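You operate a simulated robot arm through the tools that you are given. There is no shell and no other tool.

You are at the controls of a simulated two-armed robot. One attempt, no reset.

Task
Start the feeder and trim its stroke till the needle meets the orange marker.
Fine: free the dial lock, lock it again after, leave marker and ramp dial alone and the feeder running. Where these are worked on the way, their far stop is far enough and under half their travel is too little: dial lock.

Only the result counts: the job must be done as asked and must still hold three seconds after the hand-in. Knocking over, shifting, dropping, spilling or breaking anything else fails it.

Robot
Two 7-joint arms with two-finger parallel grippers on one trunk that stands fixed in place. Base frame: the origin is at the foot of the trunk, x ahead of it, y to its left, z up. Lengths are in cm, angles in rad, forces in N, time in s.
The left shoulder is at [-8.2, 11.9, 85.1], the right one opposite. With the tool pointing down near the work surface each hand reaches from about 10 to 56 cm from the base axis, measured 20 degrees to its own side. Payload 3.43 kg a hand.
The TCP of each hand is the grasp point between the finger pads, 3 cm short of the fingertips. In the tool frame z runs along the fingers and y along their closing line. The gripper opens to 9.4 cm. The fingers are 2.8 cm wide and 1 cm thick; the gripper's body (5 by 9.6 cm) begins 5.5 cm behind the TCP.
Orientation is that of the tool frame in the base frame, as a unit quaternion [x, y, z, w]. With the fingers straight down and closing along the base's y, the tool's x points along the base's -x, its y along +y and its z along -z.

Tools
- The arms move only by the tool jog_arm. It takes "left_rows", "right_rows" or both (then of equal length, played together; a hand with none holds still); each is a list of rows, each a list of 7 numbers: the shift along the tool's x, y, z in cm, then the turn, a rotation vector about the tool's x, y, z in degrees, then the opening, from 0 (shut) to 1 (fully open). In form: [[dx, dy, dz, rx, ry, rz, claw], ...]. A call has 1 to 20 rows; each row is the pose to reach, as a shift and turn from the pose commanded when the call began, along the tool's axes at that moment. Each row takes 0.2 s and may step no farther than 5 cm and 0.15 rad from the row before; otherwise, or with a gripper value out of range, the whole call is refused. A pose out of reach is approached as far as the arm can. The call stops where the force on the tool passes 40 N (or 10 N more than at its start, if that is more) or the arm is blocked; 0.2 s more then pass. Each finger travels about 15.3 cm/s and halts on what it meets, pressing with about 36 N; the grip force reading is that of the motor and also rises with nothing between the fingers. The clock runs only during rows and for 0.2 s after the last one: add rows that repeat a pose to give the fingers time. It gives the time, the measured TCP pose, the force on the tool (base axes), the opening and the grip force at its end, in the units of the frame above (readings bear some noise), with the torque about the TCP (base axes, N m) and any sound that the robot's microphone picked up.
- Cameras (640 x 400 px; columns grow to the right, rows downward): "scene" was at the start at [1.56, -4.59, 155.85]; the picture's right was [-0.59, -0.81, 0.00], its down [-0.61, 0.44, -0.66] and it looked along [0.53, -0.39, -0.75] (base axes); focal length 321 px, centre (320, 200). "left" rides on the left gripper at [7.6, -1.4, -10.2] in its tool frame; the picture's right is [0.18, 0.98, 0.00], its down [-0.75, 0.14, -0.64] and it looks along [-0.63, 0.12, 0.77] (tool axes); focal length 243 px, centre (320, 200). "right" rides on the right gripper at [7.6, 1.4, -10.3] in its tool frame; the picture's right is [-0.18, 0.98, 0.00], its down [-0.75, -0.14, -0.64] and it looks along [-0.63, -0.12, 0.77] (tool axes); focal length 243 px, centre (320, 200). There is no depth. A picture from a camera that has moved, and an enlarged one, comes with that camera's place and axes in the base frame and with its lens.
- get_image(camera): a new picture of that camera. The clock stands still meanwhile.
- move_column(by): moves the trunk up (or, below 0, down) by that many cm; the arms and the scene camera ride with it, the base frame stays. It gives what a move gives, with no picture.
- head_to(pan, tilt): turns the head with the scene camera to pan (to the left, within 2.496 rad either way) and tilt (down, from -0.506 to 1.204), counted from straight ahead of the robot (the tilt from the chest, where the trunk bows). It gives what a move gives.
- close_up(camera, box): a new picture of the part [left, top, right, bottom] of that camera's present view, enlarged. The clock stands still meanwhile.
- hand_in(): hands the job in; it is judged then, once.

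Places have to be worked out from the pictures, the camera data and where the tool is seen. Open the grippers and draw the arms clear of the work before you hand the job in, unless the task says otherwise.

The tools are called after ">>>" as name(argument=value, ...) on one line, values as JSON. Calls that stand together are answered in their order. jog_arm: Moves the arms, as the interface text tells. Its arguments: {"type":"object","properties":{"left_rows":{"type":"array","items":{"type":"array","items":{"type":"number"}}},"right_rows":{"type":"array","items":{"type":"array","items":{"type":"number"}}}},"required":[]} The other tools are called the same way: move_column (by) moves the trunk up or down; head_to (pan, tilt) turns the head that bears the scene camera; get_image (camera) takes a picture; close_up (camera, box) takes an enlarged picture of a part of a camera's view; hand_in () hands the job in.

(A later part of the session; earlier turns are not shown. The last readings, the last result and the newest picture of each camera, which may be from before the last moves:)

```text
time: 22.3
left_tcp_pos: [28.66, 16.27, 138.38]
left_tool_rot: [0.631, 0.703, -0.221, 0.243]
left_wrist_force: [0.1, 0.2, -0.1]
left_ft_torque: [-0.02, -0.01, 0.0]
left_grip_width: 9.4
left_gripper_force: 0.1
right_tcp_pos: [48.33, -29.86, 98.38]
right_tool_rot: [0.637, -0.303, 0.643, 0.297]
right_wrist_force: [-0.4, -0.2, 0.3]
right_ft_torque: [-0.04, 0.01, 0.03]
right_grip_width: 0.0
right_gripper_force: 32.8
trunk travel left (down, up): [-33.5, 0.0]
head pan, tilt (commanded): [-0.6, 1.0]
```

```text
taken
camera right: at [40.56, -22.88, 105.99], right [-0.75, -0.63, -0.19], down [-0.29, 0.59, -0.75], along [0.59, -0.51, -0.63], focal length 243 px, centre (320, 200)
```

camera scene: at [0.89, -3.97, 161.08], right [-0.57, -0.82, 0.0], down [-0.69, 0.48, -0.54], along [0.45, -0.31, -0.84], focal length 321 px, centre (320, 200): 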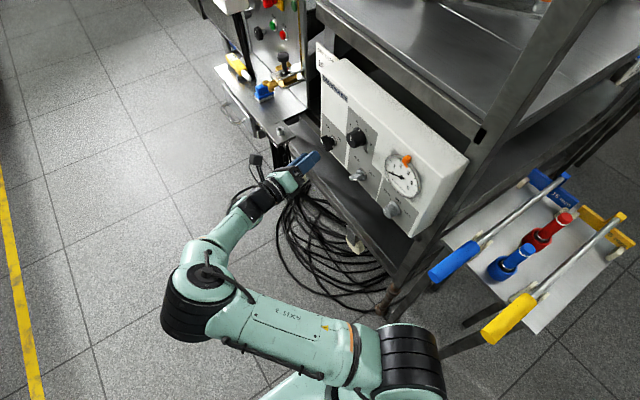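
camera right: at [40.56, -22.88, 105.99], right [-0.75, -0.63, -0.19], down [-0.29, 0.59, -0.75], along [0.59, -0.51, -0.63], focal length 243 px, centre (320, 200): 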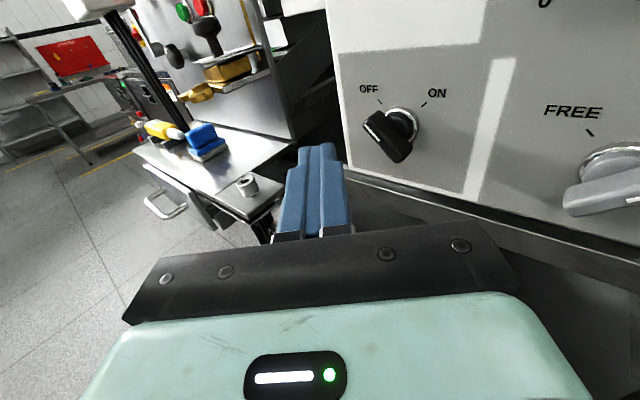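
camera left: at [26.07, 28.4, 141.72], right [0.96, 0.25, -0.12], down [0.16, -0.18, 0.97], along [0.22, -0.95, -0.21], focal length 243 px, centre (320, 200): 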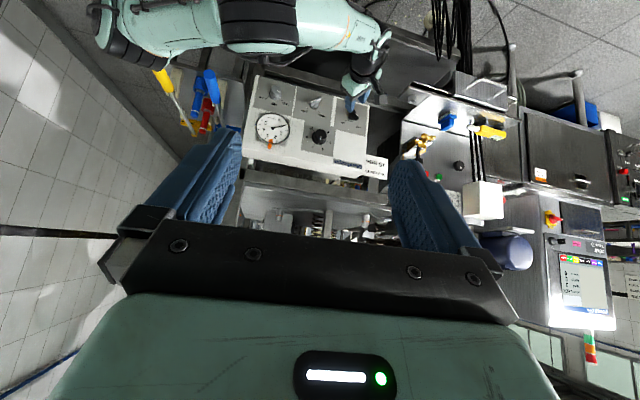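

Now at ~40° yaw, the switch axis re-measures as about (49.3, 96.75). I move the closed fingertips to the left of the bar's lower tail (tip about [46, −36, 95.1]), still in front of the bar, and check.

>>> jog_arm(right_rows=[[-1.07, 1.92, 0.07, 0, 0, 0, 0], [-2.15, 3.83, 0.14, 0, 0, 0, 0], [-3.22, 5.75, 0.21, 0, 0, 0, 0], [-3.22, 5.75, 0.21, 0, 0, 0, 0]])

>>> get_image(camera="right")

>>> head_to(pan=-0.9, tilt=0.8)

>>> get_image(camera="scene")

```text
time: 23.3
left_tcp_pos: [28.75, 16.34, 138.34]
left_tool_rot: [0.631, 0.703, -0.22, 0.243]
left_wrist_force: [-0.2, -0.1, 0.4]
left_ft_torque: [0.03, -0.01, 0.0]
left_grip_width: 9.42
left_gripper_force: 0.0
right_tcp_pos: [44.11, -33.45, 95.28]
right_tool_rot: [0.637, -0.304, 0.643, 0.298]
right_wrist_force: [-0.5, -0.2, 0.9]
right_ft_torque: [0.01, 0.0, 0.02]
right_grip_width: 0.03
right_gripper_force: 32.9
trunk travel left (down, up): [-33.5, 0.0]
head pan, tilt (commanded): [-0.6, 1.0]
```

```text
taken
camera right: at [36.3, -26.55, 102.86], right [-0.76, -0.63, -0.19], down [-0.29, 0.59, -0.75], along [0.59, -0.51, -0.63], focal length 243 px, centre (320, 200)
```

right: 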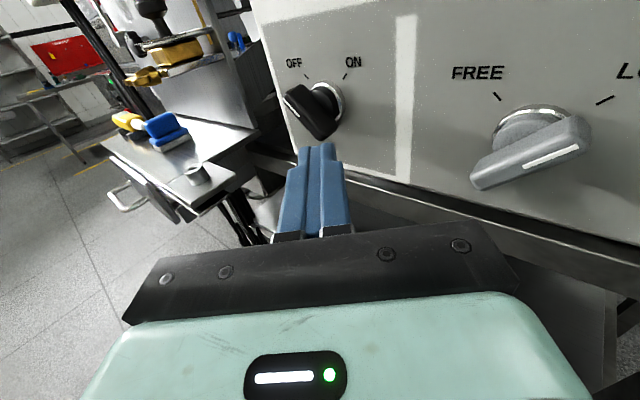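

```text
time: 24.1
left_tcp_pos: [28.78, 16.29, 138.44]
left_tool_rot: [0.631, 0.703, -0.22, 0.243]
left_wrist_force: [0.5, -0.2, 0.1]
left_ft_torque: [0.0, -0.01, 0.01]
left_grip_width: 9.39
left_gripper_force: 0.0
right_tcp_pos: [44.24, -33.4, 95.17]
right_tool_rot: [0.637, -0.304, 0.643, 0.298]
right_wrist_force: [0.1, -0.3, 0.1]
right_ft_torque: [0.06, -0.03, 0.04]
right_grip_width: 0.02
right_gripper_force: 32.6
trunk travel left (down, up): [-33.5, 0.0]
head pan, tilt (commanded): [-0.901, 0.799]
```

```text
taken
camera scene: at [0.16, -6.33, 162.59], right [-0.78, -0.62, 0.0], down [-0.45, 0.56, -0.7], along [0.43, -0.55, -0.72], focal length 321 px, centre (320, 200)
```

scene: 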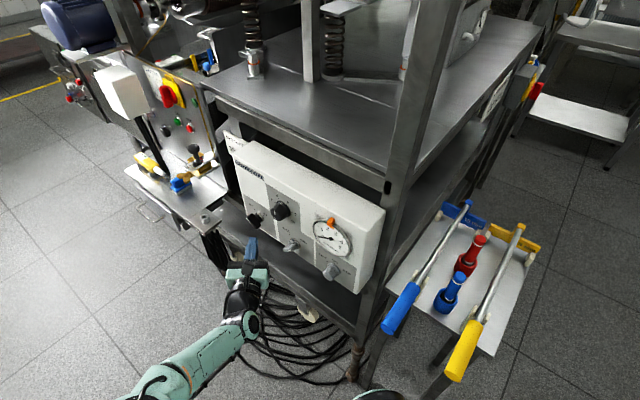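

The fingertips are just left of and below the switch bar, with the gripper body ~2 cm clear of the lock lever. I insert the fingertips beside the bar's tail (to y ≈ −39.8).

>>> jog_arm(right_rows=[[-0.04, 0.86, 1.06, 0, 0, 0, 0], [-0.06, 1.72, 2.12, 0, 0, 0, 0], [-0.085, 2.58, 3.18, 0, 0, 0, 0]])

>>> get_image(camera="right")

>>> close_up(camera="scene", box=[200, 160, 400, 300])

```text
time: 24.9
left_tcp_pos: [28.72, 16.4, 138.26]
left_tool_rot: [0.63, 0.704, -0.22, 0.244]
left_wrist_force: [0.1, 0.0, -0.1]
left_ft_torque: [-0.04, 0.01, 0.04]
left_grip_width: 9.37
left_gripper_force: 0.1
right_tcp_pos: [43.39, -35.29, 96.89]
right_tool_rot: [0.637, -0.305, 0.643, 0.297]
right_wrist_force: [0.3, 0.1, -0.3]
right_ft_torque: [0.01, -0.01, 0.02]
right_grip_width: 0.0
right_gripper_force: 33.1
right hand out of reach, approached as far as the arm can: row 1, 2, 3
trunk travel left (down, up): [-33.5, 0.0]
head pan, tilt (commanded): [-0.901, 0.799]
```

```text
taken
camera right: at [35.41, -28.34, 104.5], right [-0.76, -0.63, -0.2], down [-0.29, 0.59, -0.75], along [0.59, -0.51, -0.63], focal length 243 px, centre (320, 200)
```

right: 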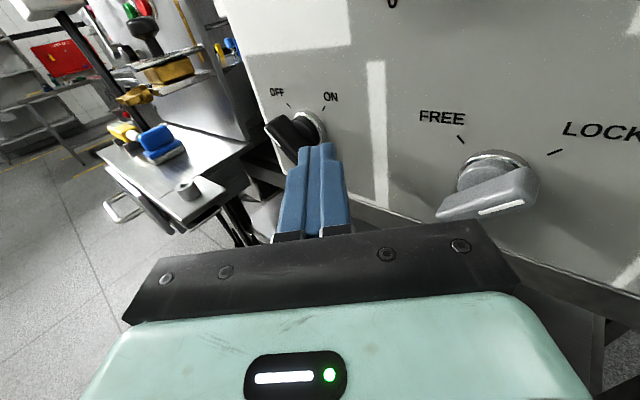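

```text
2.86 times, centred on (300, 230) of scene
camera zoom: at [0.15, -6.35, 162.59], right [-0.78, -0.62, 0.0], down [-0.45, 0.56, -0.7], along [0.43, -0.55, -0.72], focal length 916 px, centre (377, 114)
```

zoom: 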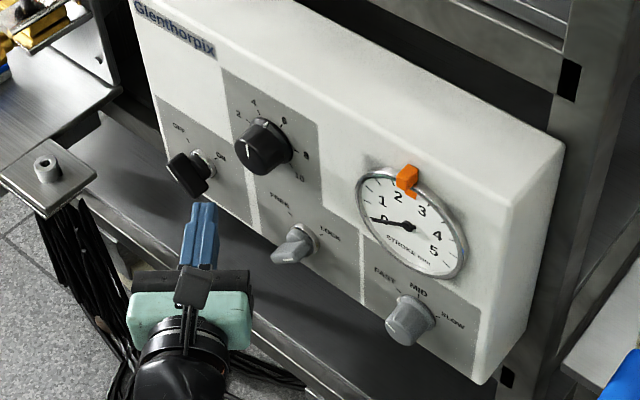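

The arm again can't go lower/forward here — it drifts up, so the elbow-high posture is limiting. Nothing was touched (bar still at OFF). I'll retreat, raise the hand relative to the trunk, and lower the trunk so the forearm becomes more horizontal.

>>> jog_arm(right_rows=[[0, 0, -4, 0, 0, 0, 0], [0, 0, -8, 0, 0, 0, 0], [3, 0, -11, 0, 0, 0, 0], [7, 0, -12, 0, 0, 0, 0], [11, 0, -12, 0, 0, 0, 0], [15, 0, -12, 0, 0, 0, 0], [15, 0, -12, 0, 0, 0, 0]])

>>> get_image(camera="left")

>>> get_image(camera="scene")

```text
time: 26.5
left_tcp_pos: [28.72, 16.27, 138.35]
left_tool_rot: [0.63, 0.704, -0.22, 0.243]
left_wrist_force: [1.0, -0.3, -0.2]
left_ft_torque: [0.02, -0.02, -0.01]
left_grip_width: 9.39
left_gripper_force: 0.1
right_tcp_pos: [35.4, -26.14, 111.86]
right_tool_rot: [0.637, -0.303, 0.643, 0.298]
right_wrist_force: [-0.2, -0.2, 0.1]
right_ft_torque: [-0.02, -0.02, 0.0]
right_grip_width: 0.02
right_gripper_force: 32.9
trunk travel left (down, up): [-33.5, 0.0]
head pan, tilt (commanded): [-0.901, 0.799]
```

```text
taken
camera left: at [26.13, 28.4, 141.71], right [0.96, 0.25, -0.12], down [0.16, -0.18, 0.97], along [0.22, -0.95, -0.21], focal length 243 px, centre (320, 200)
```

left: 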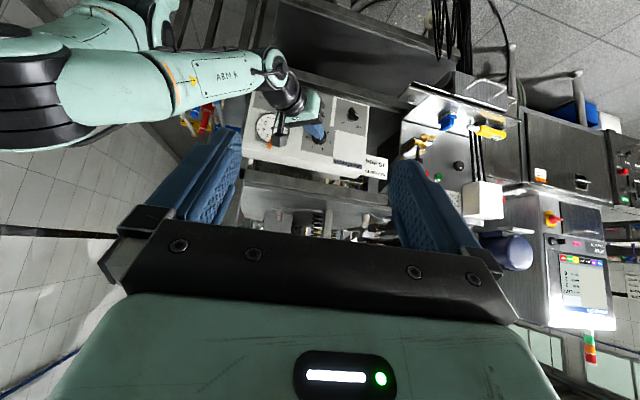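

```text
taken
camera scene: at [0.21, -6.32, 162.59], right [-0.78, -0.62, 0.0], down [-0.45, 0.56, -0.7], along [0.43, -0.55, -0.72], focal length 321 px, centre (320, 200)
```

scene: 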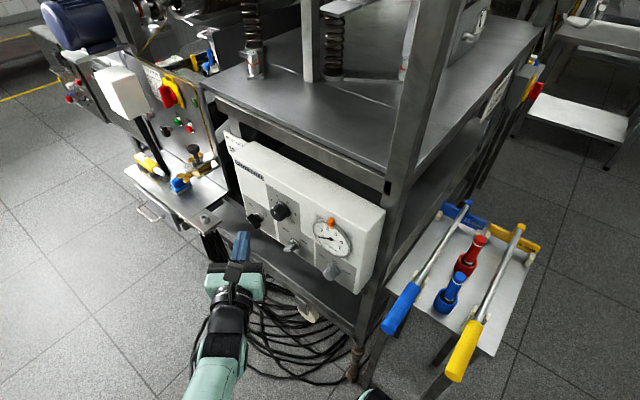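

Clear of everything. I lower the trunk by 16 cm, which puts the hand at z ≈ 96 with the shoulder well below it.

>>> move_column(by=-16)

>>> get_image(camera="scene")

>>> get_image(camera="right")

```text
time: 28.3
left_tcp_pos: [28.59, 16.37, 122.38]
left_tool_rot: [0.63, 0.703, -0.222, 0.244]
left_wrist_force: [-0.8, -0.4, -0.2]
left_ft_torque: [-0.02, 0.02, 0.02]
left_grip_width: 9.4
left_gripper_force: 0.1
right_tcp_pos: [35.44, -26.09, 95.91]
right_tool_rot: [0.636, -0.304, 0.643, 0.298]
right_wrist_force: [0.4, 0.6, 0.3]
right_ft_torque: [0.01, 0.03, -0.04]
right_grip_width: 0.0
right_gripper_force: 32.6
trunk travel left (down, up): [-17.5, 16.0]
head pan, tilt (commanded): [-0.901, 0.799]
```

```text
taken
camera scene: at [0.65, -6.35, 146.31], right [-0.78, -0.62, 0.0], down [-0.45, 0.56, -0.7], along [0.43, -0.55, -0.72], focal length 321 px, centre (320, 200)
```

scene: 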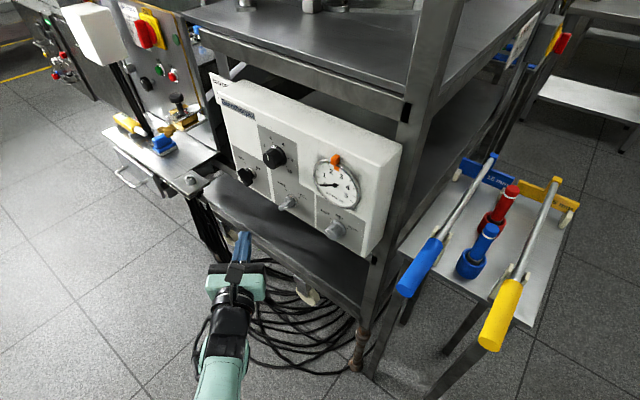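

```text
taken
camera right: at [27.56, -19.11, 103.54], right [-0.75, -0.63, -0.2], down [-0.29, 0.59, -0.75], along [0.59, -0.51, -0.63], focal length 243 px, centre (320, 200)
```

right: 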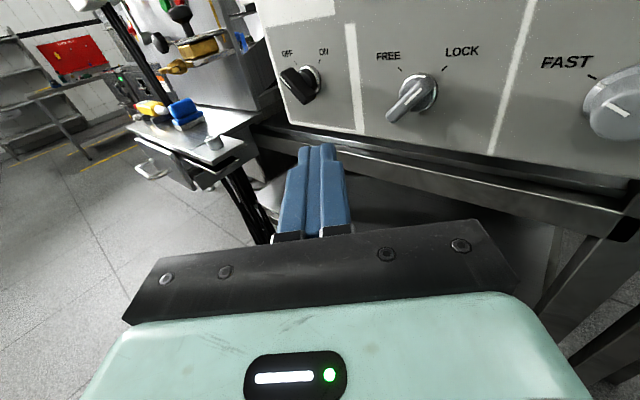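

Now I move back to the approach point with the tip near [46.1, −35.8, 95.1].

>>> jog_arm(right_rows=[[-0.2, -0.5, 2.8, 0, 0, 0, 0], [-0.4, -1, 5.6, 0, 0, 0, 0], [-0.65, -1.5, 8.5, 0, 0, 0, 0], [-0.86, -1.99, 11.3, 0, 0, 0, 0], [-0.86, -1.99, 11.3, 0, 0, 0, 0]])

>>> get_image(camera="right")

```text
time: 29.5
left_tcp_pos: [28.65, 16.29, 122.4]
left_tool_rot: [0.631, 0.703, -0.221, 0.243]
left_wrist_force: [-0.3, -0.4, 1.0]
left_ft_torque: [-0.01, 0.0, 0.01]
left_grip_width: 9.41
left_gripper_force: 0.0
right_tcp_pos: [44.05, -33.49, 94.99]
right_tool_rot: [0.637, -0.304, 0.643, 0.298]
right_wrist_force: [0.4, 0.0, 0.4]
right_ft_torque: [0.0, -0.01, 0.03]
right_grip_width: 0.0
right_gripper_force: 33.2
trunk travel left (down, up): [-17.5, 16.0]
head pan, tilt (commanded): [-0.901, 0.799]
```

```text
taken
camera right: at [36.2, -26.59, 102.67], right [-0.75, -0.63, -0.2], down [-0.29, 0.59, -0.75], along [0.59, -0.51, -0.63], focal length 243 px, centre (320, 200)
```

right: 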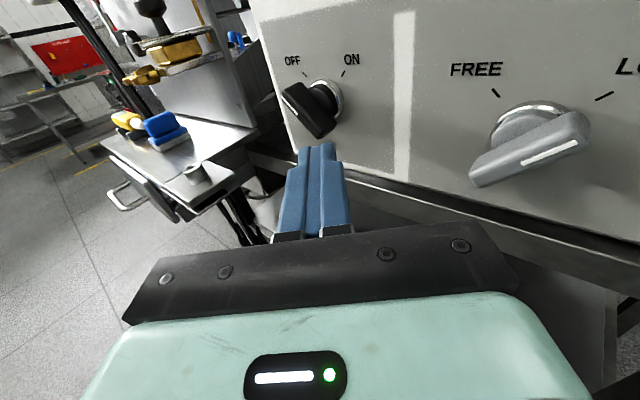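

It reached that point exactly this time. Now insert the fingertips beside the bar's tail.

>>> jog_arm(right_rows=[[0.04, 0.8, 1.07, 0, 0, 0, 0], [0.08, 1.6, 2.15, 0, 0, 0, 0], [0.11, 2.38, 3.22, 0, 0, 0, 0]])

>>> get_image(camera="right")

>>> close_up(camera="scene", box=[200, 130, 360, 270])

```text
time: 30.3
left_tcp_pos: [28.81, 16.25, 122.25]
left_tool_rot: [0.631, 0.703, -0.221, 0.244]
left_wrist_force: [0.9, -0.4, -0.9]
left_ft_torque: [0.0, -0.03, 0.0]
left_grip_width: 9.39
left_gripper_force: 0.0
right_tcp_pos: [44.24, -37.56, 95.24]
right_tool_rot: [0.637, -0.303, 0.643, 0.298]
right_wrist_force: [1.0, -0.1, -0.3]
right_ft_torque: [0.01, 0.0, 0.04]
right_grip_width: 0.0
right_gripper_force: 33.4
trunk travel left (down, up): [-17.5, 16.0]
head pan, tilt (commanded): [-0.901, 0.799]
```

```text
taken
camera right: at [36.43, -30.63, 102.78], right [-0.76, -0.63, -0.2], down [-0.29, 0.59, -0.75], along [0.59, -0.51, -0.63], focal length 243 px, centre (320, 200)
```

right: 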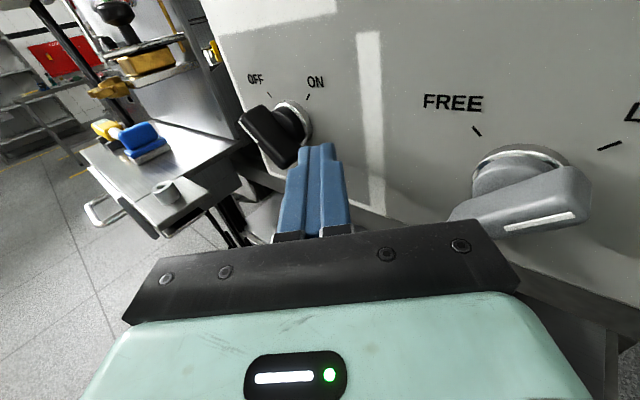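

```text
2.86 times, centred on (280, 200) of scene
camera zoom: at [0.65, -6.37, 146.3], right [-0.78, -0.62, 0.0], down [-0.45, 0.56, -0.7], along [0.43, -0.55, -0.72], focal length 916 px, centre (434, 200)
```

zoom: 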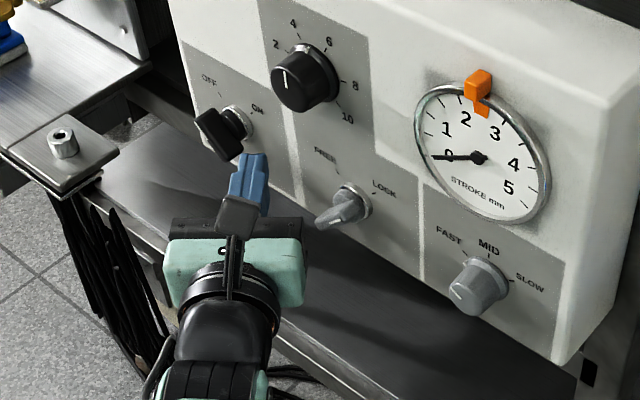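

Fingertips are seated beside the bar's tail without contact. I start pushing +x in small steps (to about the bar's vertical position), then look.

>>> jog_arm(right_rows=[[-0.05, -0.38, 0.32, 0, 0, 0, 0], [-0.11, -0.77, 0.64, 0, 0, 0, 0], [-0.16, -1.1, 0.92, 0, 0, 0, 0], [-0.22, -1.46, 1.21, 0, 0, 0, 0]])

>>> close_up(camera="right", box=[220, 60, 380, 200])

>>> close_up(camera="scene", box=[200, 130, 360, 270])

```text
time: 31.3
left_tcp_pos: [28.61, 16.3, 122.42]
left_tool_rot: [0.63, 0.704, -0.22, 0.244]
left_wrist_force: [0.1, -0.6, -1.1]
left_ft_torque: [0.0, -0.05, -0.02]
left_grip_width: 9.4
left_gripper_force: 0.2
right_tcp_pos: [46.21, -37.44, 95.17]
right_tool_rot: [0.636, -0.303, 0.644, 0.298]
right_wrist_force: [-0.2, -0.9, -0.9]
right_ft_torque: [0.01, 0.01, 0.0]
right_grip_width: 0.02
right_gripper_force: 33.3
trunk travel left (down, up): [-17.5, 16.0]
head pan, tilt (commanded): [-0.901, 0.799]
```

```text
2.86 times, centred on (300, 130) of right
camera zoom: at [38.36, -30.5, 102.78], right [-0.75, -0.63, -0.2], down [-0.29, 0.59, -0.76], along [0.59, -0.51, -0.62], focal length 693 px, centre (377, 400)
```

zoom: 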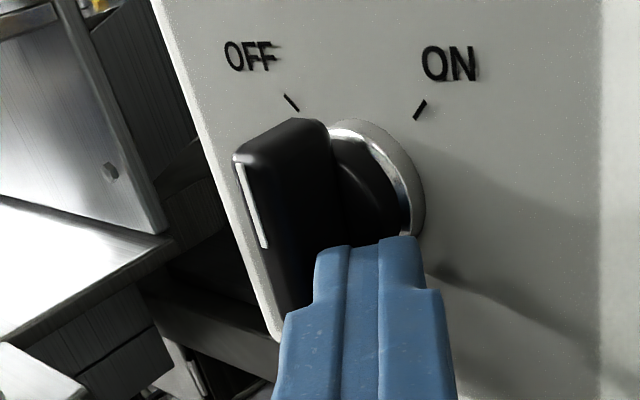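

```text
2.86 times, centred on (280, 200) of scene
camera zoom: at [0.6, -6.32, 146.31], right [-0.78, -0.62, 0.0], down [-0.44, 0.56, -0.7], along [0.43, -0.55, -0.72], focal length 916 px, centre (434, 200)
```

zoom: 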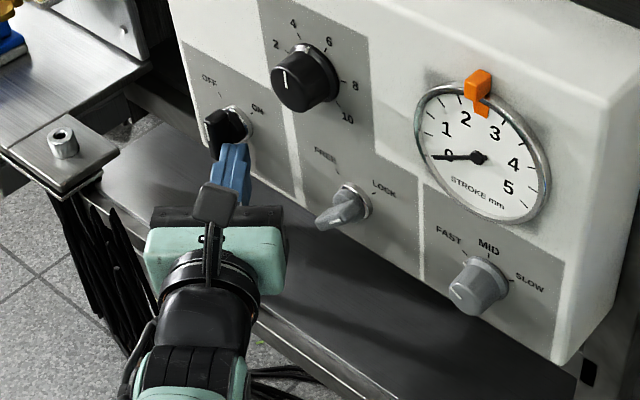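

The bar has turned to about mid-way (vertical). I lower the tips slightly and keep pushing +x to bring the bar to the ON stop.

>>> jog_arm(right_rows=[[-0.7, -0.1, 0.08, 0, 0, 0, 0], [-0.8, -0.3, 0.25, 0, 0, 0, 0], [-0.96, -0.6, 0.51, 0, 0, 0, 0], [-1.01, -0.91, 0.76, 0, 0, 0, 0], [-0.92, -1.22, 1.02, 0, 0, 0, 0]])

>>> close_up(camera="right", box=[220, 60, 380, 200])

>>> close_up(camera="scene", box=[200, 130, 360, 270])

```text
time: 32.6
left_tcp_pos: [28.7, 16.25, 122.35]
left_tool_rot: [0.63, 0.704, -0.219, 0.245]
left_wrist_force: [-0.1, -0.1, -0.3]
left_ft_torque: [-0.04, 0.01, -0.05]
left_grip_width: 9.4
left_gripper_force: 0.1
right_tcp_pos: [47.47, -37.65, 93.67]
right_tool_rot: [0.639, -0.307, 0.639, 0.3]
right_wrist_force: [-8.3, 2.4, -3.2]
right_ft_torque: [0.01, -0.04, -0.11]
right_grip_width: 0.02
right_gripper_force: 33.0
trunk travel left (down, up): [-17.5, 16.0]
head pan, tilt (commanded): [-0.901, 0.799]
stopped in row 5 (right hand): the force on the tool passed its limit at 43 N (the readings are from after the stop); the commanded pose is now the measured one
```

```text
2.86 times, centred on (300, 130) of right
camera zoom: at [39.79, -30.69, 101.4], right [-0.76, -0.62, -0.19], down [-0.29, 0.59, -0.75], along [0.58, -0.51, -0.63], focal length 693 px, centre (377, 400)
```

zoom: 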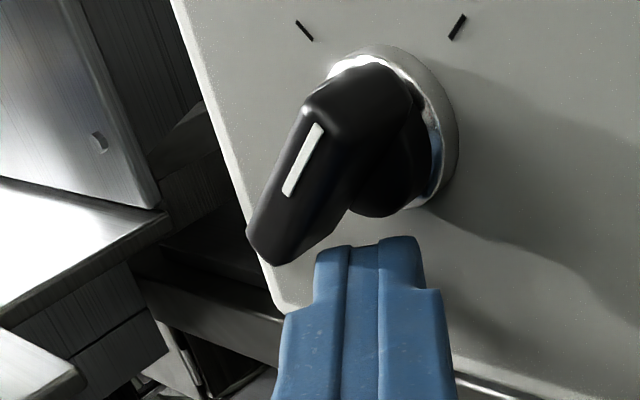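

```text
2.86 times, centred on (280, 200) of scene
camera zoom: at [0.68, -6.33, 146.31], right [-0.78, -0.62, 0.0], down [-0.45, 0.56, -0.7], along [0.43, -0.55, -0.72], focal length 916 px, centre (434, 200)
```

zoom: 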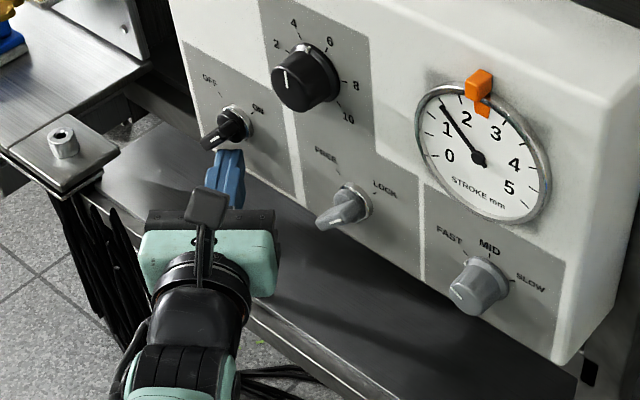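

The switch is now at ON and the needle has risen to about 1.4. I back the fingers off the bar and withdraw straight back along the tool axis.

>>> jog_arm(right_rows=[[0, 0.5, -0.5, 0, 0, 0, 0], [0, 0.5, -3, 0, 0, 0, 0], [0, 0.5, -6, 0, 0, 0, 0], [0, 0.5, -9, 0, 0, 0, 0], [1, 0.5, -11, 0, 0, 0, 0], [1, 0.5, -11, 0, 0, 0, 0]])

>>> get_image(camera="right")

>>> close_up(camera="scene", box=[220, 130, 400, 260])

```text
time: 34.0
left_tcp_pos: [28.63, 16.25, 122.34]
left_tool_rot: [0.631, 0.703, -0.221, 0.244]
left_wrist_force: [0.6, 0.3, 0.2]
left_ft_torque: [0.0, 0.02, -0.02]
left_grip_width: 9.39
left_gripper_force: 0.1
right_tcp_pos: [40.19, -29.31, 94.95]
right_tool_rot: [0.638, -0.307, 0.639, 0.299]
right_wrist_force: [0.8, 0.0, 0.7]
right_ft_torque: [0.05, -0.01, 0.04]
right_grip_width: 0.03
right_gripper_force: 33.4
trunk travel left (down, up): [-17.5, 16.0]
head pan, tilt (commanded): [-0.901, 0.799]
```

```text
taken
camera right: at [32.54, -22.39, 102.52], right [-0.76, -0.62, -0.19], down [-0.29, 0.59, -0.75], along [0.58, -0.51, -0.63], focal length 243 px, centre (320, 200)
```

right: 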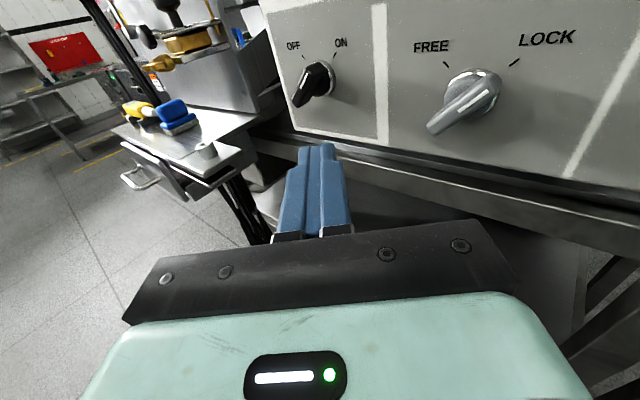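

```text
3.08 times, centred on (310, 195) of scene
camera zoom: at [0.66, -6.35, 146.31], right [-0.78, -0.62, 0.0], down [-0.45, 0.56, -0.7], along [0.43, -0.55, -0.72], focal length 987 px, centre (351, 215)
```

zoom: 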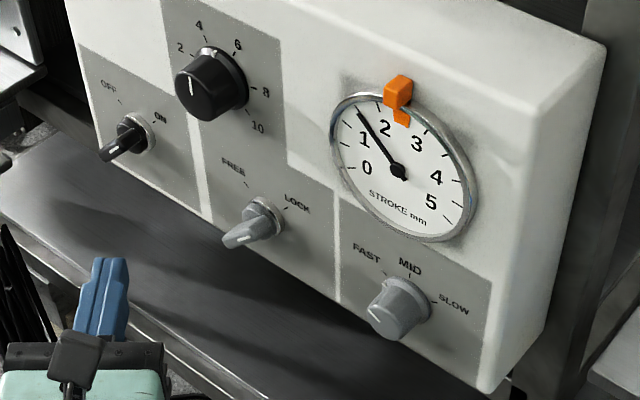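

The switch is ON and the needle settled around 1.45, below the marker at ~2.5. Next the lock lever: I reduce the yaw to ~20° and move the closed tips in front and to the upper −x side of the lever to push its pointer end from LOCK over to FREE.

>>> jog_arm(right_rows=[[0.73, 2.43, -1.18, -7, 0, 0, 0], [1.47, 4.85, -2.35, -14, 0, 0, 0], [2.2, 7.28, -3.53, -20, 0, 0, 0], [2.2, 7.28, -3.53, -20, 0, 0, 0]])

>>> get_image(camera="right")

>>> close_up(camera="scene", box=[220, 130, 400, 260])

```text
time: 35.0
left_tcp_pos: [28.69, 16.36, 122.29]
left_tool_rot: [0.631, 0.703, -0.221, 0.244]
left_wrist_force: [-0.4, 0.7, -0.3]
left_ft_torque: [-0.03, 0.04, 0.01]
left_grip_width: 9.39
left_gripper_force: 0.1
right_tcp_pos: [32.46, -31.46, 97.16]
right_tool_rot: [0.577, -0.413, 0.576, 0.406]
right_wrist_force: [0.4, 0.0, -0.2]
right_ft_torque: [0.04, 0.01, 0.01]
right_grip_width: 0.02
right_gripper_force: 32.4
trunk travel left (down, up): [-17.5, 16.0]
head pan, tilt (commanded): [-0.901, 0.799]
```

```text
taken
camera right: at [27.47, -22.24, 104.75], right [-0.93, -0.32, -0.19], down [-0.07, 0.66, -0.75], along [0.37, -0.68, -0.64], focal length 243 px, centre (320, 200)
```

right: 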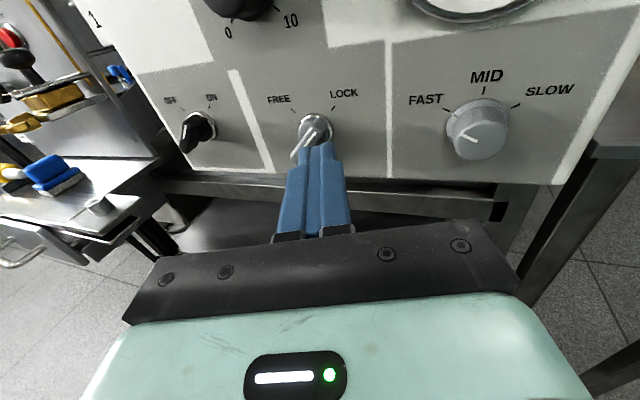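

```text
3.08 times, centred on (310, 195) of scene
camera zoom: at [0.66, -6.34, 146.31], right [-0.78, -0.62, 0.0], down [-0.45, 0.56, -0.7], along [0.43, -0.55, -0.72], focal length 987 px, centre (351, 215)
```

zoom: 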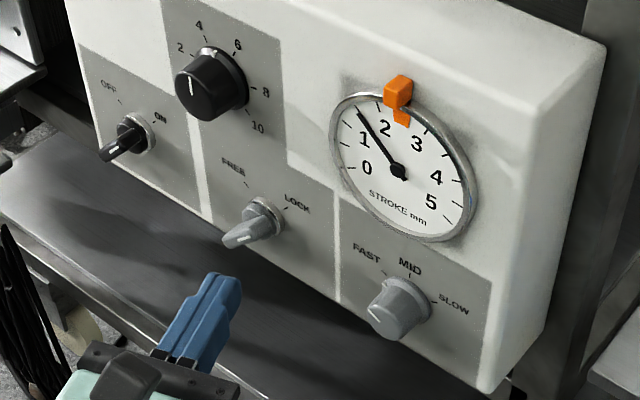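

I take a close-up of the lock lever to fix its axis more precisely.

>>> close_up(camera="right", box=[240, 80, 400, 200])

>>> close_up(camera="scene", box=[265, 170, 335, 220])

```text
3.33 times, centred on (320, 140) of right
camera zoom: at [27.47, -22.24, 104.75], right [-0.93, -0.32, -0.19], down [-0.07, 0.66, -0.75], along [0.37, -0.68, -0.64], focal length 809 px, centre (320, 400)
```

zoom: 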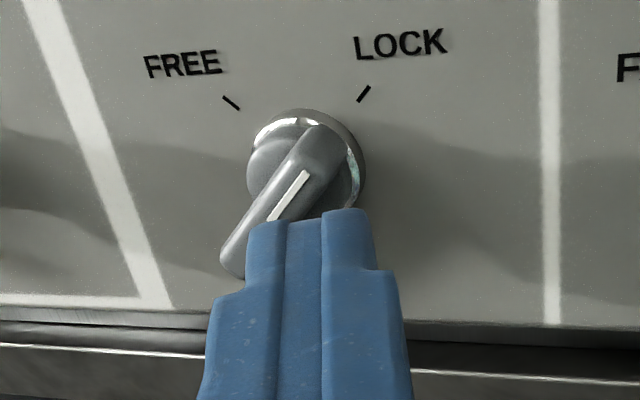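

```text
8.00 times, centred on (300, 195) of scene
camera zoom: at [0.66, -6.34, 146.31], right [-0.78, -0.62, 0.0], down [-0.45, 0.56, -0.7], along [0.43, -0.55, -0.72], focal length 2565 px, centre (480, 240)
```

zoom: 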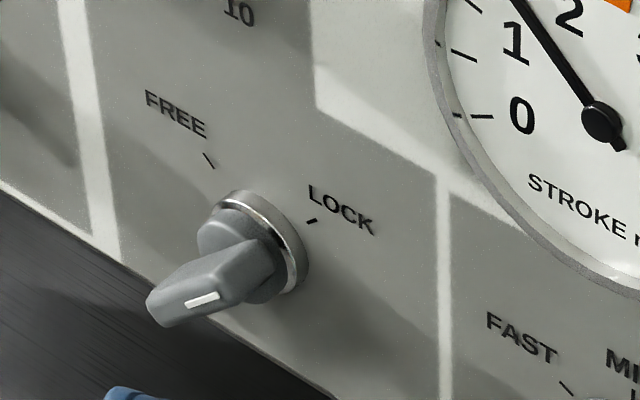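

The lock axis is at about (36.5, 95.4). I insert the fingertips beside the lever's pointer end on its −x side (tip ≈ [32.9, −39.85, 97.3]).

>>> jog_arm(right_rows=[[0.2, 0.7, 0.2, 0, 0, 0, 0], [0.2, 1.3, 1.8, 0, 0, 0, 0], [0.2, 1.8, 3.4, 0, 0, 0, 0], [0.21, 2.34, 5.06, 0, 0, 0, 0]])

>>> get_image(camera="right")

>>> close_up(camera="scene", box=[220, 130, 400, 260])

```text
time: 36.0
left_tcp_pos: [28.68, 16.23, 122.37]
left_tool_rot: [0.63, 0.703, -0.221, 0.244]
left_wrist_force: [-0.6, 0.4, 0.3]
left_ft_torque: [-0.02, 0.02, 0.02]
left_grip_width: 9.4
left_gripper_force: 0.1
right_tcp_pos: [31.95, -37.05, 97.2]
right_tool_rot: [0.577, -0.413, 0.577, 0.406]
right_wrist_force: [-0.5, 0.2, -0.2]
right_ft_torque: [-0.04, -0.03, -0.02]
right_grip_width: 0.0
right_gripper_force: 31.8
trunk travel left (down, up): [-17.5, 16.0]
head pan, tilt (commanded): [-0.901, 0.799]
```

```text
taken
camera right: at [26.99, -27.88, 104.85], right [-0.93, -0.32, -0.19], down [-0.07, 0.66, -0.75], along [0.37, -0.68, -0.63], focal length 243 px, centre (320, 200)
```

right: 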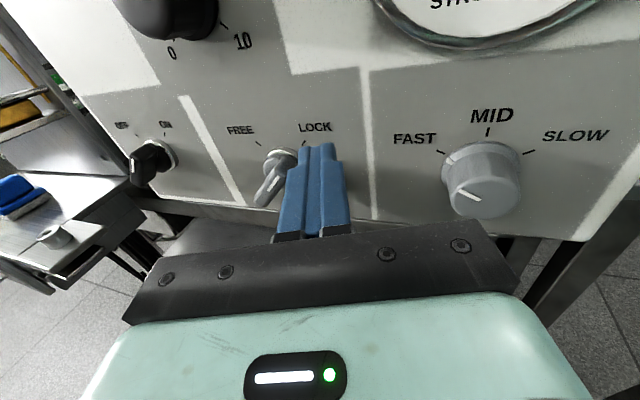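

```text
3.08 times, centred on (310, 195) of scene
camera zoom: at [0.66, -6.37, 146.3], right [-0.78, -0.62, 0.0], down [-0.45, 0.56, -0.7], along [0.43, -0.55, -0.72], focal length 987 px, centre (351, 215)
```

zoom: 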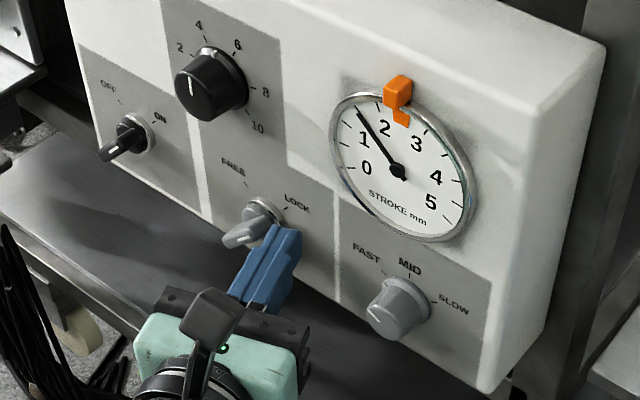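

Fingers sit next to the lever's pointer end; body is clear of the ramp dial. I push +x in small steps to the vertical position, then up-and-over toward FREE.

>>> jog_arm(right_rows=[[0.05, -0.57, 0.2, 0, 0, 0, 0], [0.1, -1.13, 0.39, 0, 0, 0, 0], [0.1, -1.55, 0.54, 0, 0, 0, 0], [0.1, -1.98, 0.69, 0, 0, 0, 0]])

>>> get_image(camera="right")

>>> close_up(camera="scene", box=[220, 130, 400, 260])

```text
time: 37.0
left_tcp_pos: [28.69, 16.24, 122.34]
left_tool_rot: [0.63, 0.703, -0.22, 0.244]
left_wrist_force: [-0.2, 0.8, -0.6]
left_ft_torque: [0.0, -0.02, -0.01]
left_grip_width: 9.4
left_gripper_force: 0.2
right_tcp_pos: [34.0, -36.85, 97.31]
right_tool_rot: [0.579, -0.413, 0.576, 0.403]
right_wrist_force: [-0.3, 0.3, 0.0]
right_ft_torque: [0.01, 0.02, 0.03]
right_grip_width: 0.02
right_gripper_force: 33.3
trunk travel left (down, up): [-17.5, 16.0]
head pan, tilt (commanded): [-0.901, 0.799]
```

```text
taken
camera right: at [29.11, -27.73, 104.9], right [-0.93, -0.33, -0.19], down [-0.08, 0.66, -0.75], along [0.37, -0.68, -0.64], focal length 243 px, centre (320, 200)
```

right: 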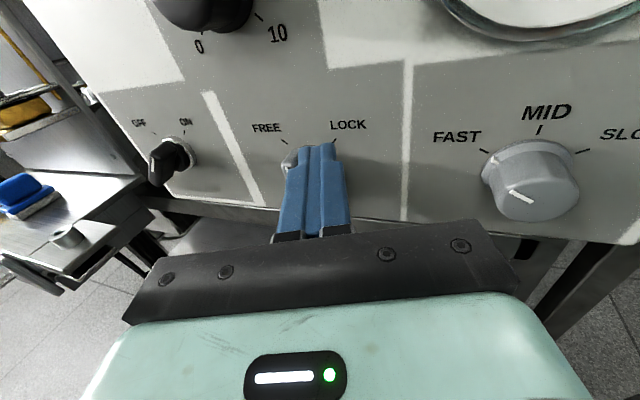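

```text
3.08 times, centred on (310, 195) of scene
camera zoom: at [0.58, -6.29, 146.3], right [-0.78, -0.62, 0.0], down [-0.44, 0.56, -0.7], along [0.43, -0.55, -0.72], focal length 987 px, centre (351, 215)
```

zoom: 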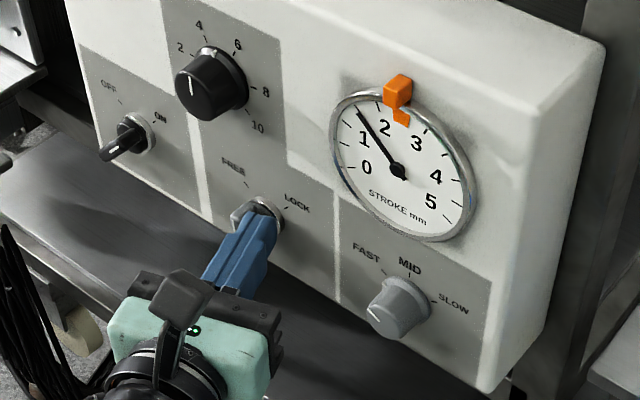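

Light push, lever following. I continue up and over to the FREE stop.

>>> jog_arm(right_rows=[[0.5, -0.05, 0.02, 0, 0, 0, 0], [0.8, -0.3, 0.1, 0, 0, 0, 0], [0.9, -0.66, 0.23, 0, 0, 0, 0], [0.9, -1.04, 0.36, 0, 0, 0, 0], [0.88, -1.4, 0.49, 0, 0, 0, 0], [0.8, -1.7, 0.59, 0, 0, 0, 0]])

>>> get_image(camera="right")

>>> close_up(camera="scene", box=[220, 130, 400, 260])

```text
time: 38.4
left_tcp_pos: [28.29, 16.48, 122.44]
left_tool_rot: [0.631, 0.703, -0.219, 0.246]
left_wrist_force: [-0.2, -0.4, 0.4]
left_ft_torque: [-0.03, 0.03, 0.03]
left_grip_width: 9.44
left_gripper_force: 0.0
right_tcp_pos: [35.18, -36.99, 98.16]
right_tool_rot: [0.574, -0.414, 0.577, 0.407]
right_wrist_force: [-28.1, 10.0, 3.0]
right_ft_torque: [0.06, 0.32, -0.53]
right_grip_width: 0.0
right_gripper_force: 32.9
trunk travel left (down, up): [-17.5, 16.0]
head pan, tilt (commanded): [-0.901, 0.799]
```

```text
taken
camera right: at [30.36, -27.77, 105.82], right [-0.93, -0.32, -0.19], down [-0.07, 0.66, -0.75], along [0.37, -0.68, -0.63], focal length 243 px, centre (320, 200)
```

right: 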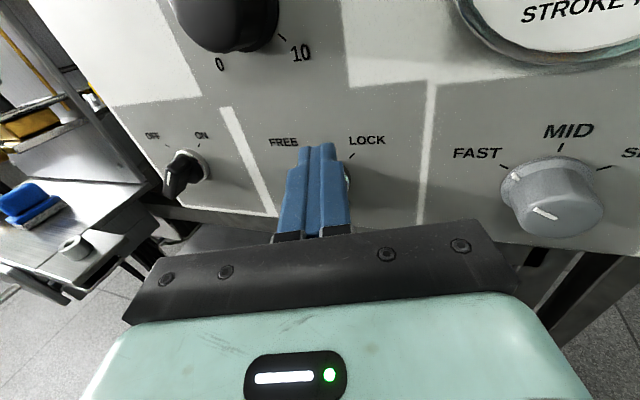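

```text
3.08 times, centred on (310, 195) of scene
camera zoom: at [0.21, -6.19, 146.32], right [-0.78, -0.62, 0.0], down [-0.44, 0.56, -0.7], along [0.43, -0.55, -0.71], focal length 987 px, centre (351, 215)
```

zoom: 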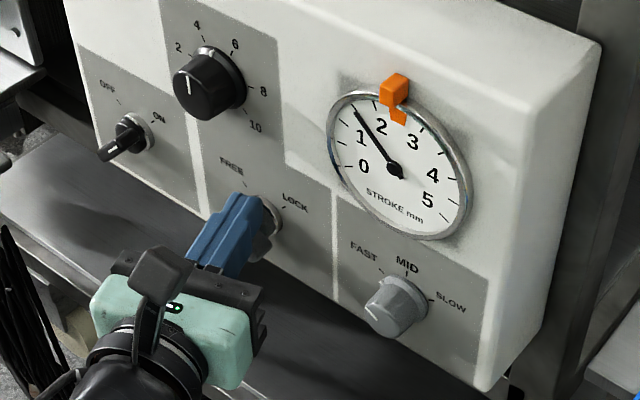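

The lever's at its FREE stop (28 N reaction, tail now at lower −x). I withdraw straight back.

>>> jog_arm(right_rows=[[0, 0.4, -0.5, 0, 0, 0, 0], [0, 0.4, -3, 0, 0, 0, 0], [0, 0.4, -6, 0, 0, 0, 0], [0, 0.4, -9, 0, 0, 0, 0], [0, 0.4, -10, 0, 0, 0, 0]])

>>> get_image(camera="right")

>>> close_up(camera="scene", box=[220, 130, 400, 260])

```text
time: 39.6
left_tcp_pos: [28.81, 16.23, 122.38]
left_tool_rot: [0.631, 0.703, -0.22, 0.244]
left_wrist_force: [0.2, -0.1, -0.9]
left_ft_torque: [-0.02, -0.04, 0.02]
left_grip_width: 9.42
left_gripper_force: 0.1
right_tcp_pos: [32.16, -27.46, 98.12]
right_tool_rot: [0.577, -0.412, 0.577, 0.406]
right_wrist_force: [0.2, 0.0, -0.4]
right_ft_torque: [0.0, -0.01, 0.02]
right_grip_width: 0.0
right_gripper_force: 33.4
trunk travel left (down, up): [-17.5, 16.0]
head pan, tilt (commanded): [-0.901, 0.799]
```

```text
taken
camera right: at [27.18, -18.34, 105.75], right [-0.93, -0.32, -0.19], down [-0.08, 0.66, -0.75], along [0.37, -0.68, -0.64], focal length 243 px, centre (320, 200)
```

right: 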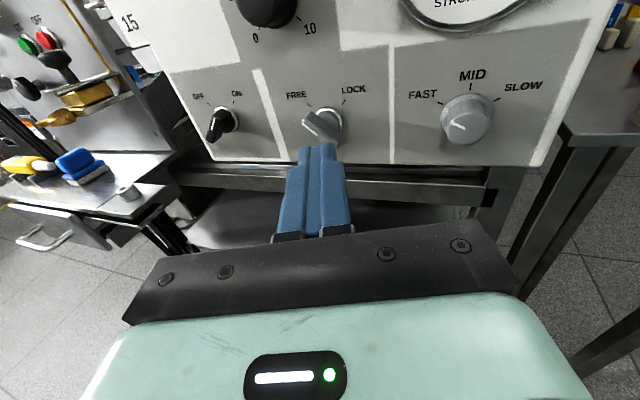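

```text
3.08 times, centred on (310, 195) of scene
camera zoom: at [0.64, -6.35, 146.31], right [-0.78, -0.62, 0.0], down [-0.45, 0.56, -0.7], along [0.43, -0.55, -0.72], focal length 987 px, centre (351, 215)
```

zoom: 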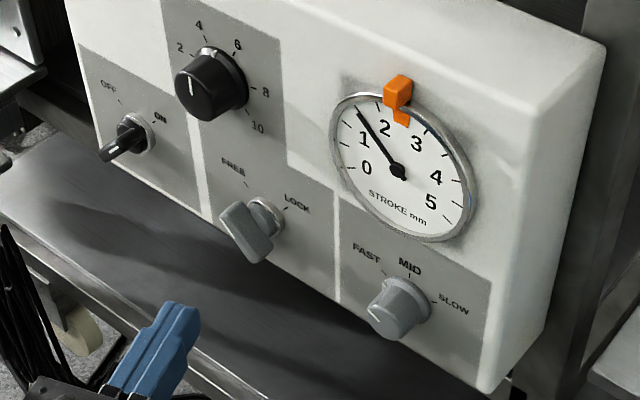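

The lever is at FREE. Before gripping the dial I take close-ups from both cameras to fix the panel depth and dial axis precisely.

>>> close_up(camera="right", box=[220, 0, 380, 120])

>>> close_up(camera="scene", box=[250, 130, 330, 190])

>>> close_up(camera="scene", box=[300, 145, 370, 205])

```text
3.33 times, centred on (300, 60) of right
camera zoom: at [27.18, -18.34, 105.75], right [-0.93, -0.32, -0.19], down [-0.08, 0.66, -0.75], along [0.37, -0.68, -0.64], focal length 809 px, centre (387, 667)
```

zoom: 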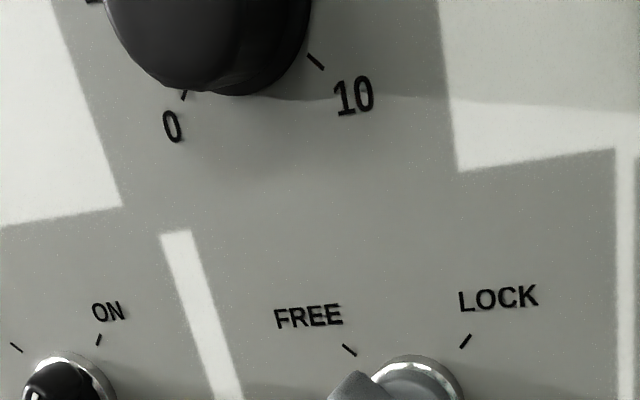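

```text
6.67 times, centred on (290, 160) of scene
camera zoom: at [0.64, -6.35, 146.31], right [-0.78, -0.62, 0.0], down [-0.45, 0.56, -0.7], along [0.43, -0.55, -0.72], focal length 2138 px, centre (520, 467)
```

zoom: 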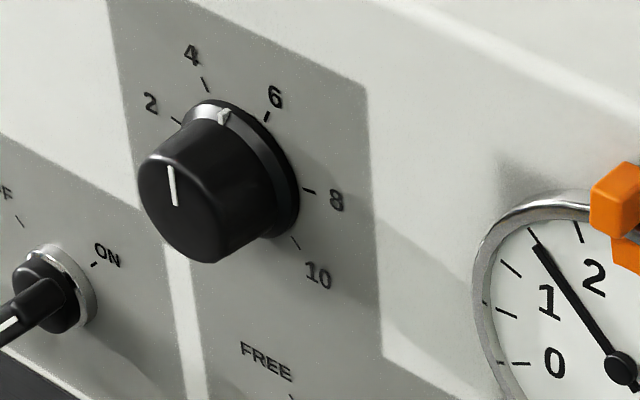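

```text
6.67 times, centred on (335, 175) of scene
camera zoom: at [0.64, -6.35, 146.31], right [-0.78, -0.62, 0.0], down [-0.45, 0.56, -0.7], along [0.43, -0.55, -0.72], focal length 2138 px, centre (220, 367)
```

zoom: 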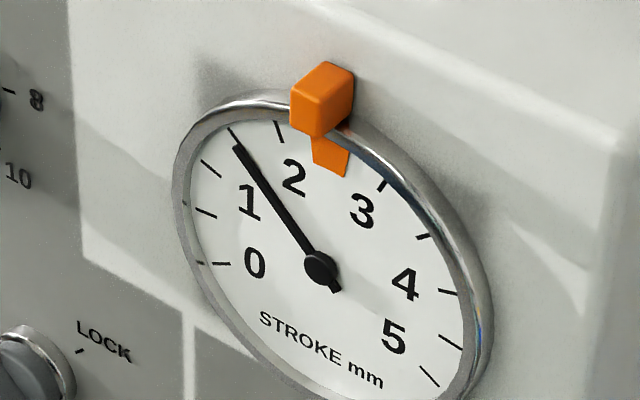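

Panel plane refines to y ≈ −41.2; dial axis ≈ (38.85, 106.55), front face y ≈ −39, with 27° per dial unit (currently at 5, needle 1.5, marker 2.5). I straighten the tool to point exactly −y in front of the dial and open the fingers.

>>> jog_arm(right_rows=[[2.1, -1.39, 1.1, -4.8, 0, 0, 0.3], [4.2, -2.78, 2.25, -9.6, 0, 0, 0.65], [6.3, -4.16, 3.4, -14.4, 0, 0, 0.65], [8.42, -5.55, 4.5, -19.2, 0, 0, 0.65], [8.42, -5.55, 4.5, -19.2, 0, 0, 0.65]])

>>> get_image(camera="right")

>>> close_up(camera="scene", box=[220, 120, 400, 250])

```text
time: 40.8
left_tcp_pos: [28.64, 16.32, 122.31]
left_tool_rot: [0.63, 0.704, -0.22, 0.244]
left_wrist_force: [-0.2, 0.1, -1.1]
left_ft_torque: [-0.02, -0.04, -0.05]
left_grip_width: 9.39
left_gripper_force: 0.0
right_tcp_pos: [38.58, -30.13, 106.38]
right_tool_rot: [-0.502, 0.503, -0.5, -0.495]
right_wrist_force: [0.0, -0.2, -0.9]
right_ft_torque: [-0.03, -0.02, -0.01]
right_grip_width: 6.1
right_gripper_force: 0.2
trunk travel left (down, up): [-17.5, 16.0]
head pan, tilt (commanded): [-0.901, 0.799]
```

```text
taken
camera right: at [37.01, -19.94, 114.13], right [-0.98, 0.0, -0.19], down [0.14, 0.65, -0.75], along [0.12, -0.76, -0.64], focal length 243 px, centre (320, 200)
```

right: 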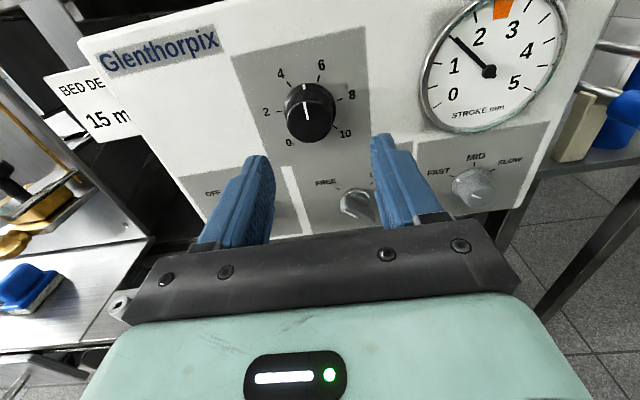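

```text
3.08 times, centred on (310, 185) of scene
camera zoom: at [0.62, -6.34, 146.31], right [-0.78, -0.62, 0.0], down [-0.44, 0.56, -0.7], along [0.43, -0.55, -0.72], focal length 987 px, centre (351, 246)
```

zoom: 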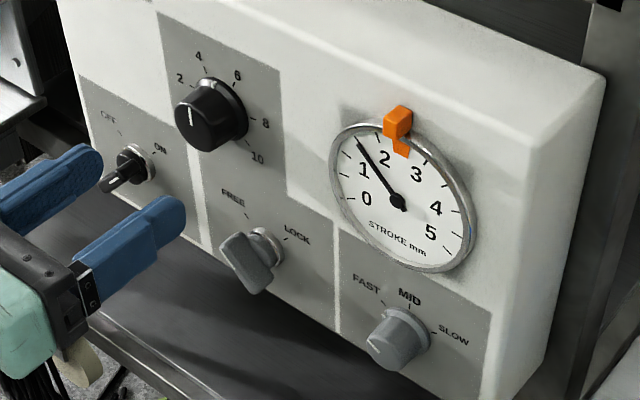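

The right camera gives a clear view of both gauge and dial; the dial axis re-measures at ≈ (39.0, 106.6). I roll the hand −45° (so it can turn the dial clockwise by a good range) while centring on the dial.

>>> jog_arm(right_rows=[[0.1, -0.2, 0, 0, 0, -8, 0.65], [0.2, -0.4, 0, 0, 0, -16, 0.65], [0.2, -0.4, 0, 0, 0, -24, 0.65], [0.2, -0.4, 0, 0, 0, -32, 0.65], [0.2, -0.4, 0, 0, 0, -40, 0.65], [0.2, -0.4, 0, 0, 0, -48, 0.65], [0.2, -0.4, 0, 0, 0, -48, 0.65]])

>>> get_image(camera="right")

```text
time: 42.4
left_tcp_pos: [28.61, 16.31, 122.28]
left_tool_rot: [0.63, 0.703, -0.221, 0.244]
left_wrist_force: [0.6, -0.1, 0.0]
left_ft_torque: [0.01, -0.02, 0.01]
left_grip_width: 9.42
left_gripper_force: 0.1
right_tcp_pos: [39.11, -30.11, 106.66]
right_tool_rot: [0.663, -0.255, 0.255, 0.656]
right_wrist_force: [0.7, 0.4, 1.1]
right_ft_torque: [-0.01, -0.02, 0.02]
right_grip_width: 6.13
right_gripper_force: 0.1
trunk travel left (down, up): [-17.5, 16.0]
head pan, tilt (commanded): [-0.901, 0.799]
```

```text
taken
camera right: at [43.62, -19.86, 113.03], right [-0.8, -0.01, 0.6], down [-0.46, 0.65, -0.61], along [-0.39, -0.76, -0.52], focal length 243 px, centre (320, 200)
```

right: 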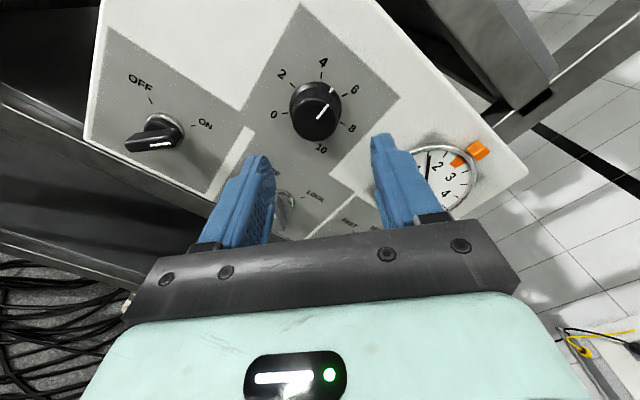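

The roll is reached. I take a close-up to verify the lateral alignment of the dial with the fingers before going in.

>>> close_up(camera="right", box=[220, 40, 420, 190])

```text
2.67 times, centred on (320, 115) of right
camera zoom: at [43.62, -19.86, 113.03], right [-0.8, -0.01, 0.6], down [-0.46, 0.65, -0.61], along [-0.39, -0.76, -0.52], focal length 647 px, centre (320, 427)
```

zoom: 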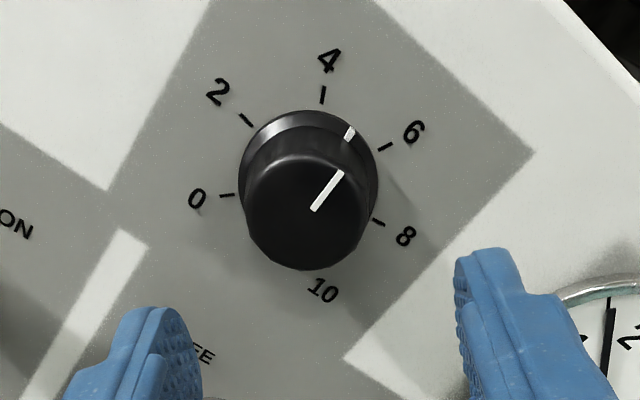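

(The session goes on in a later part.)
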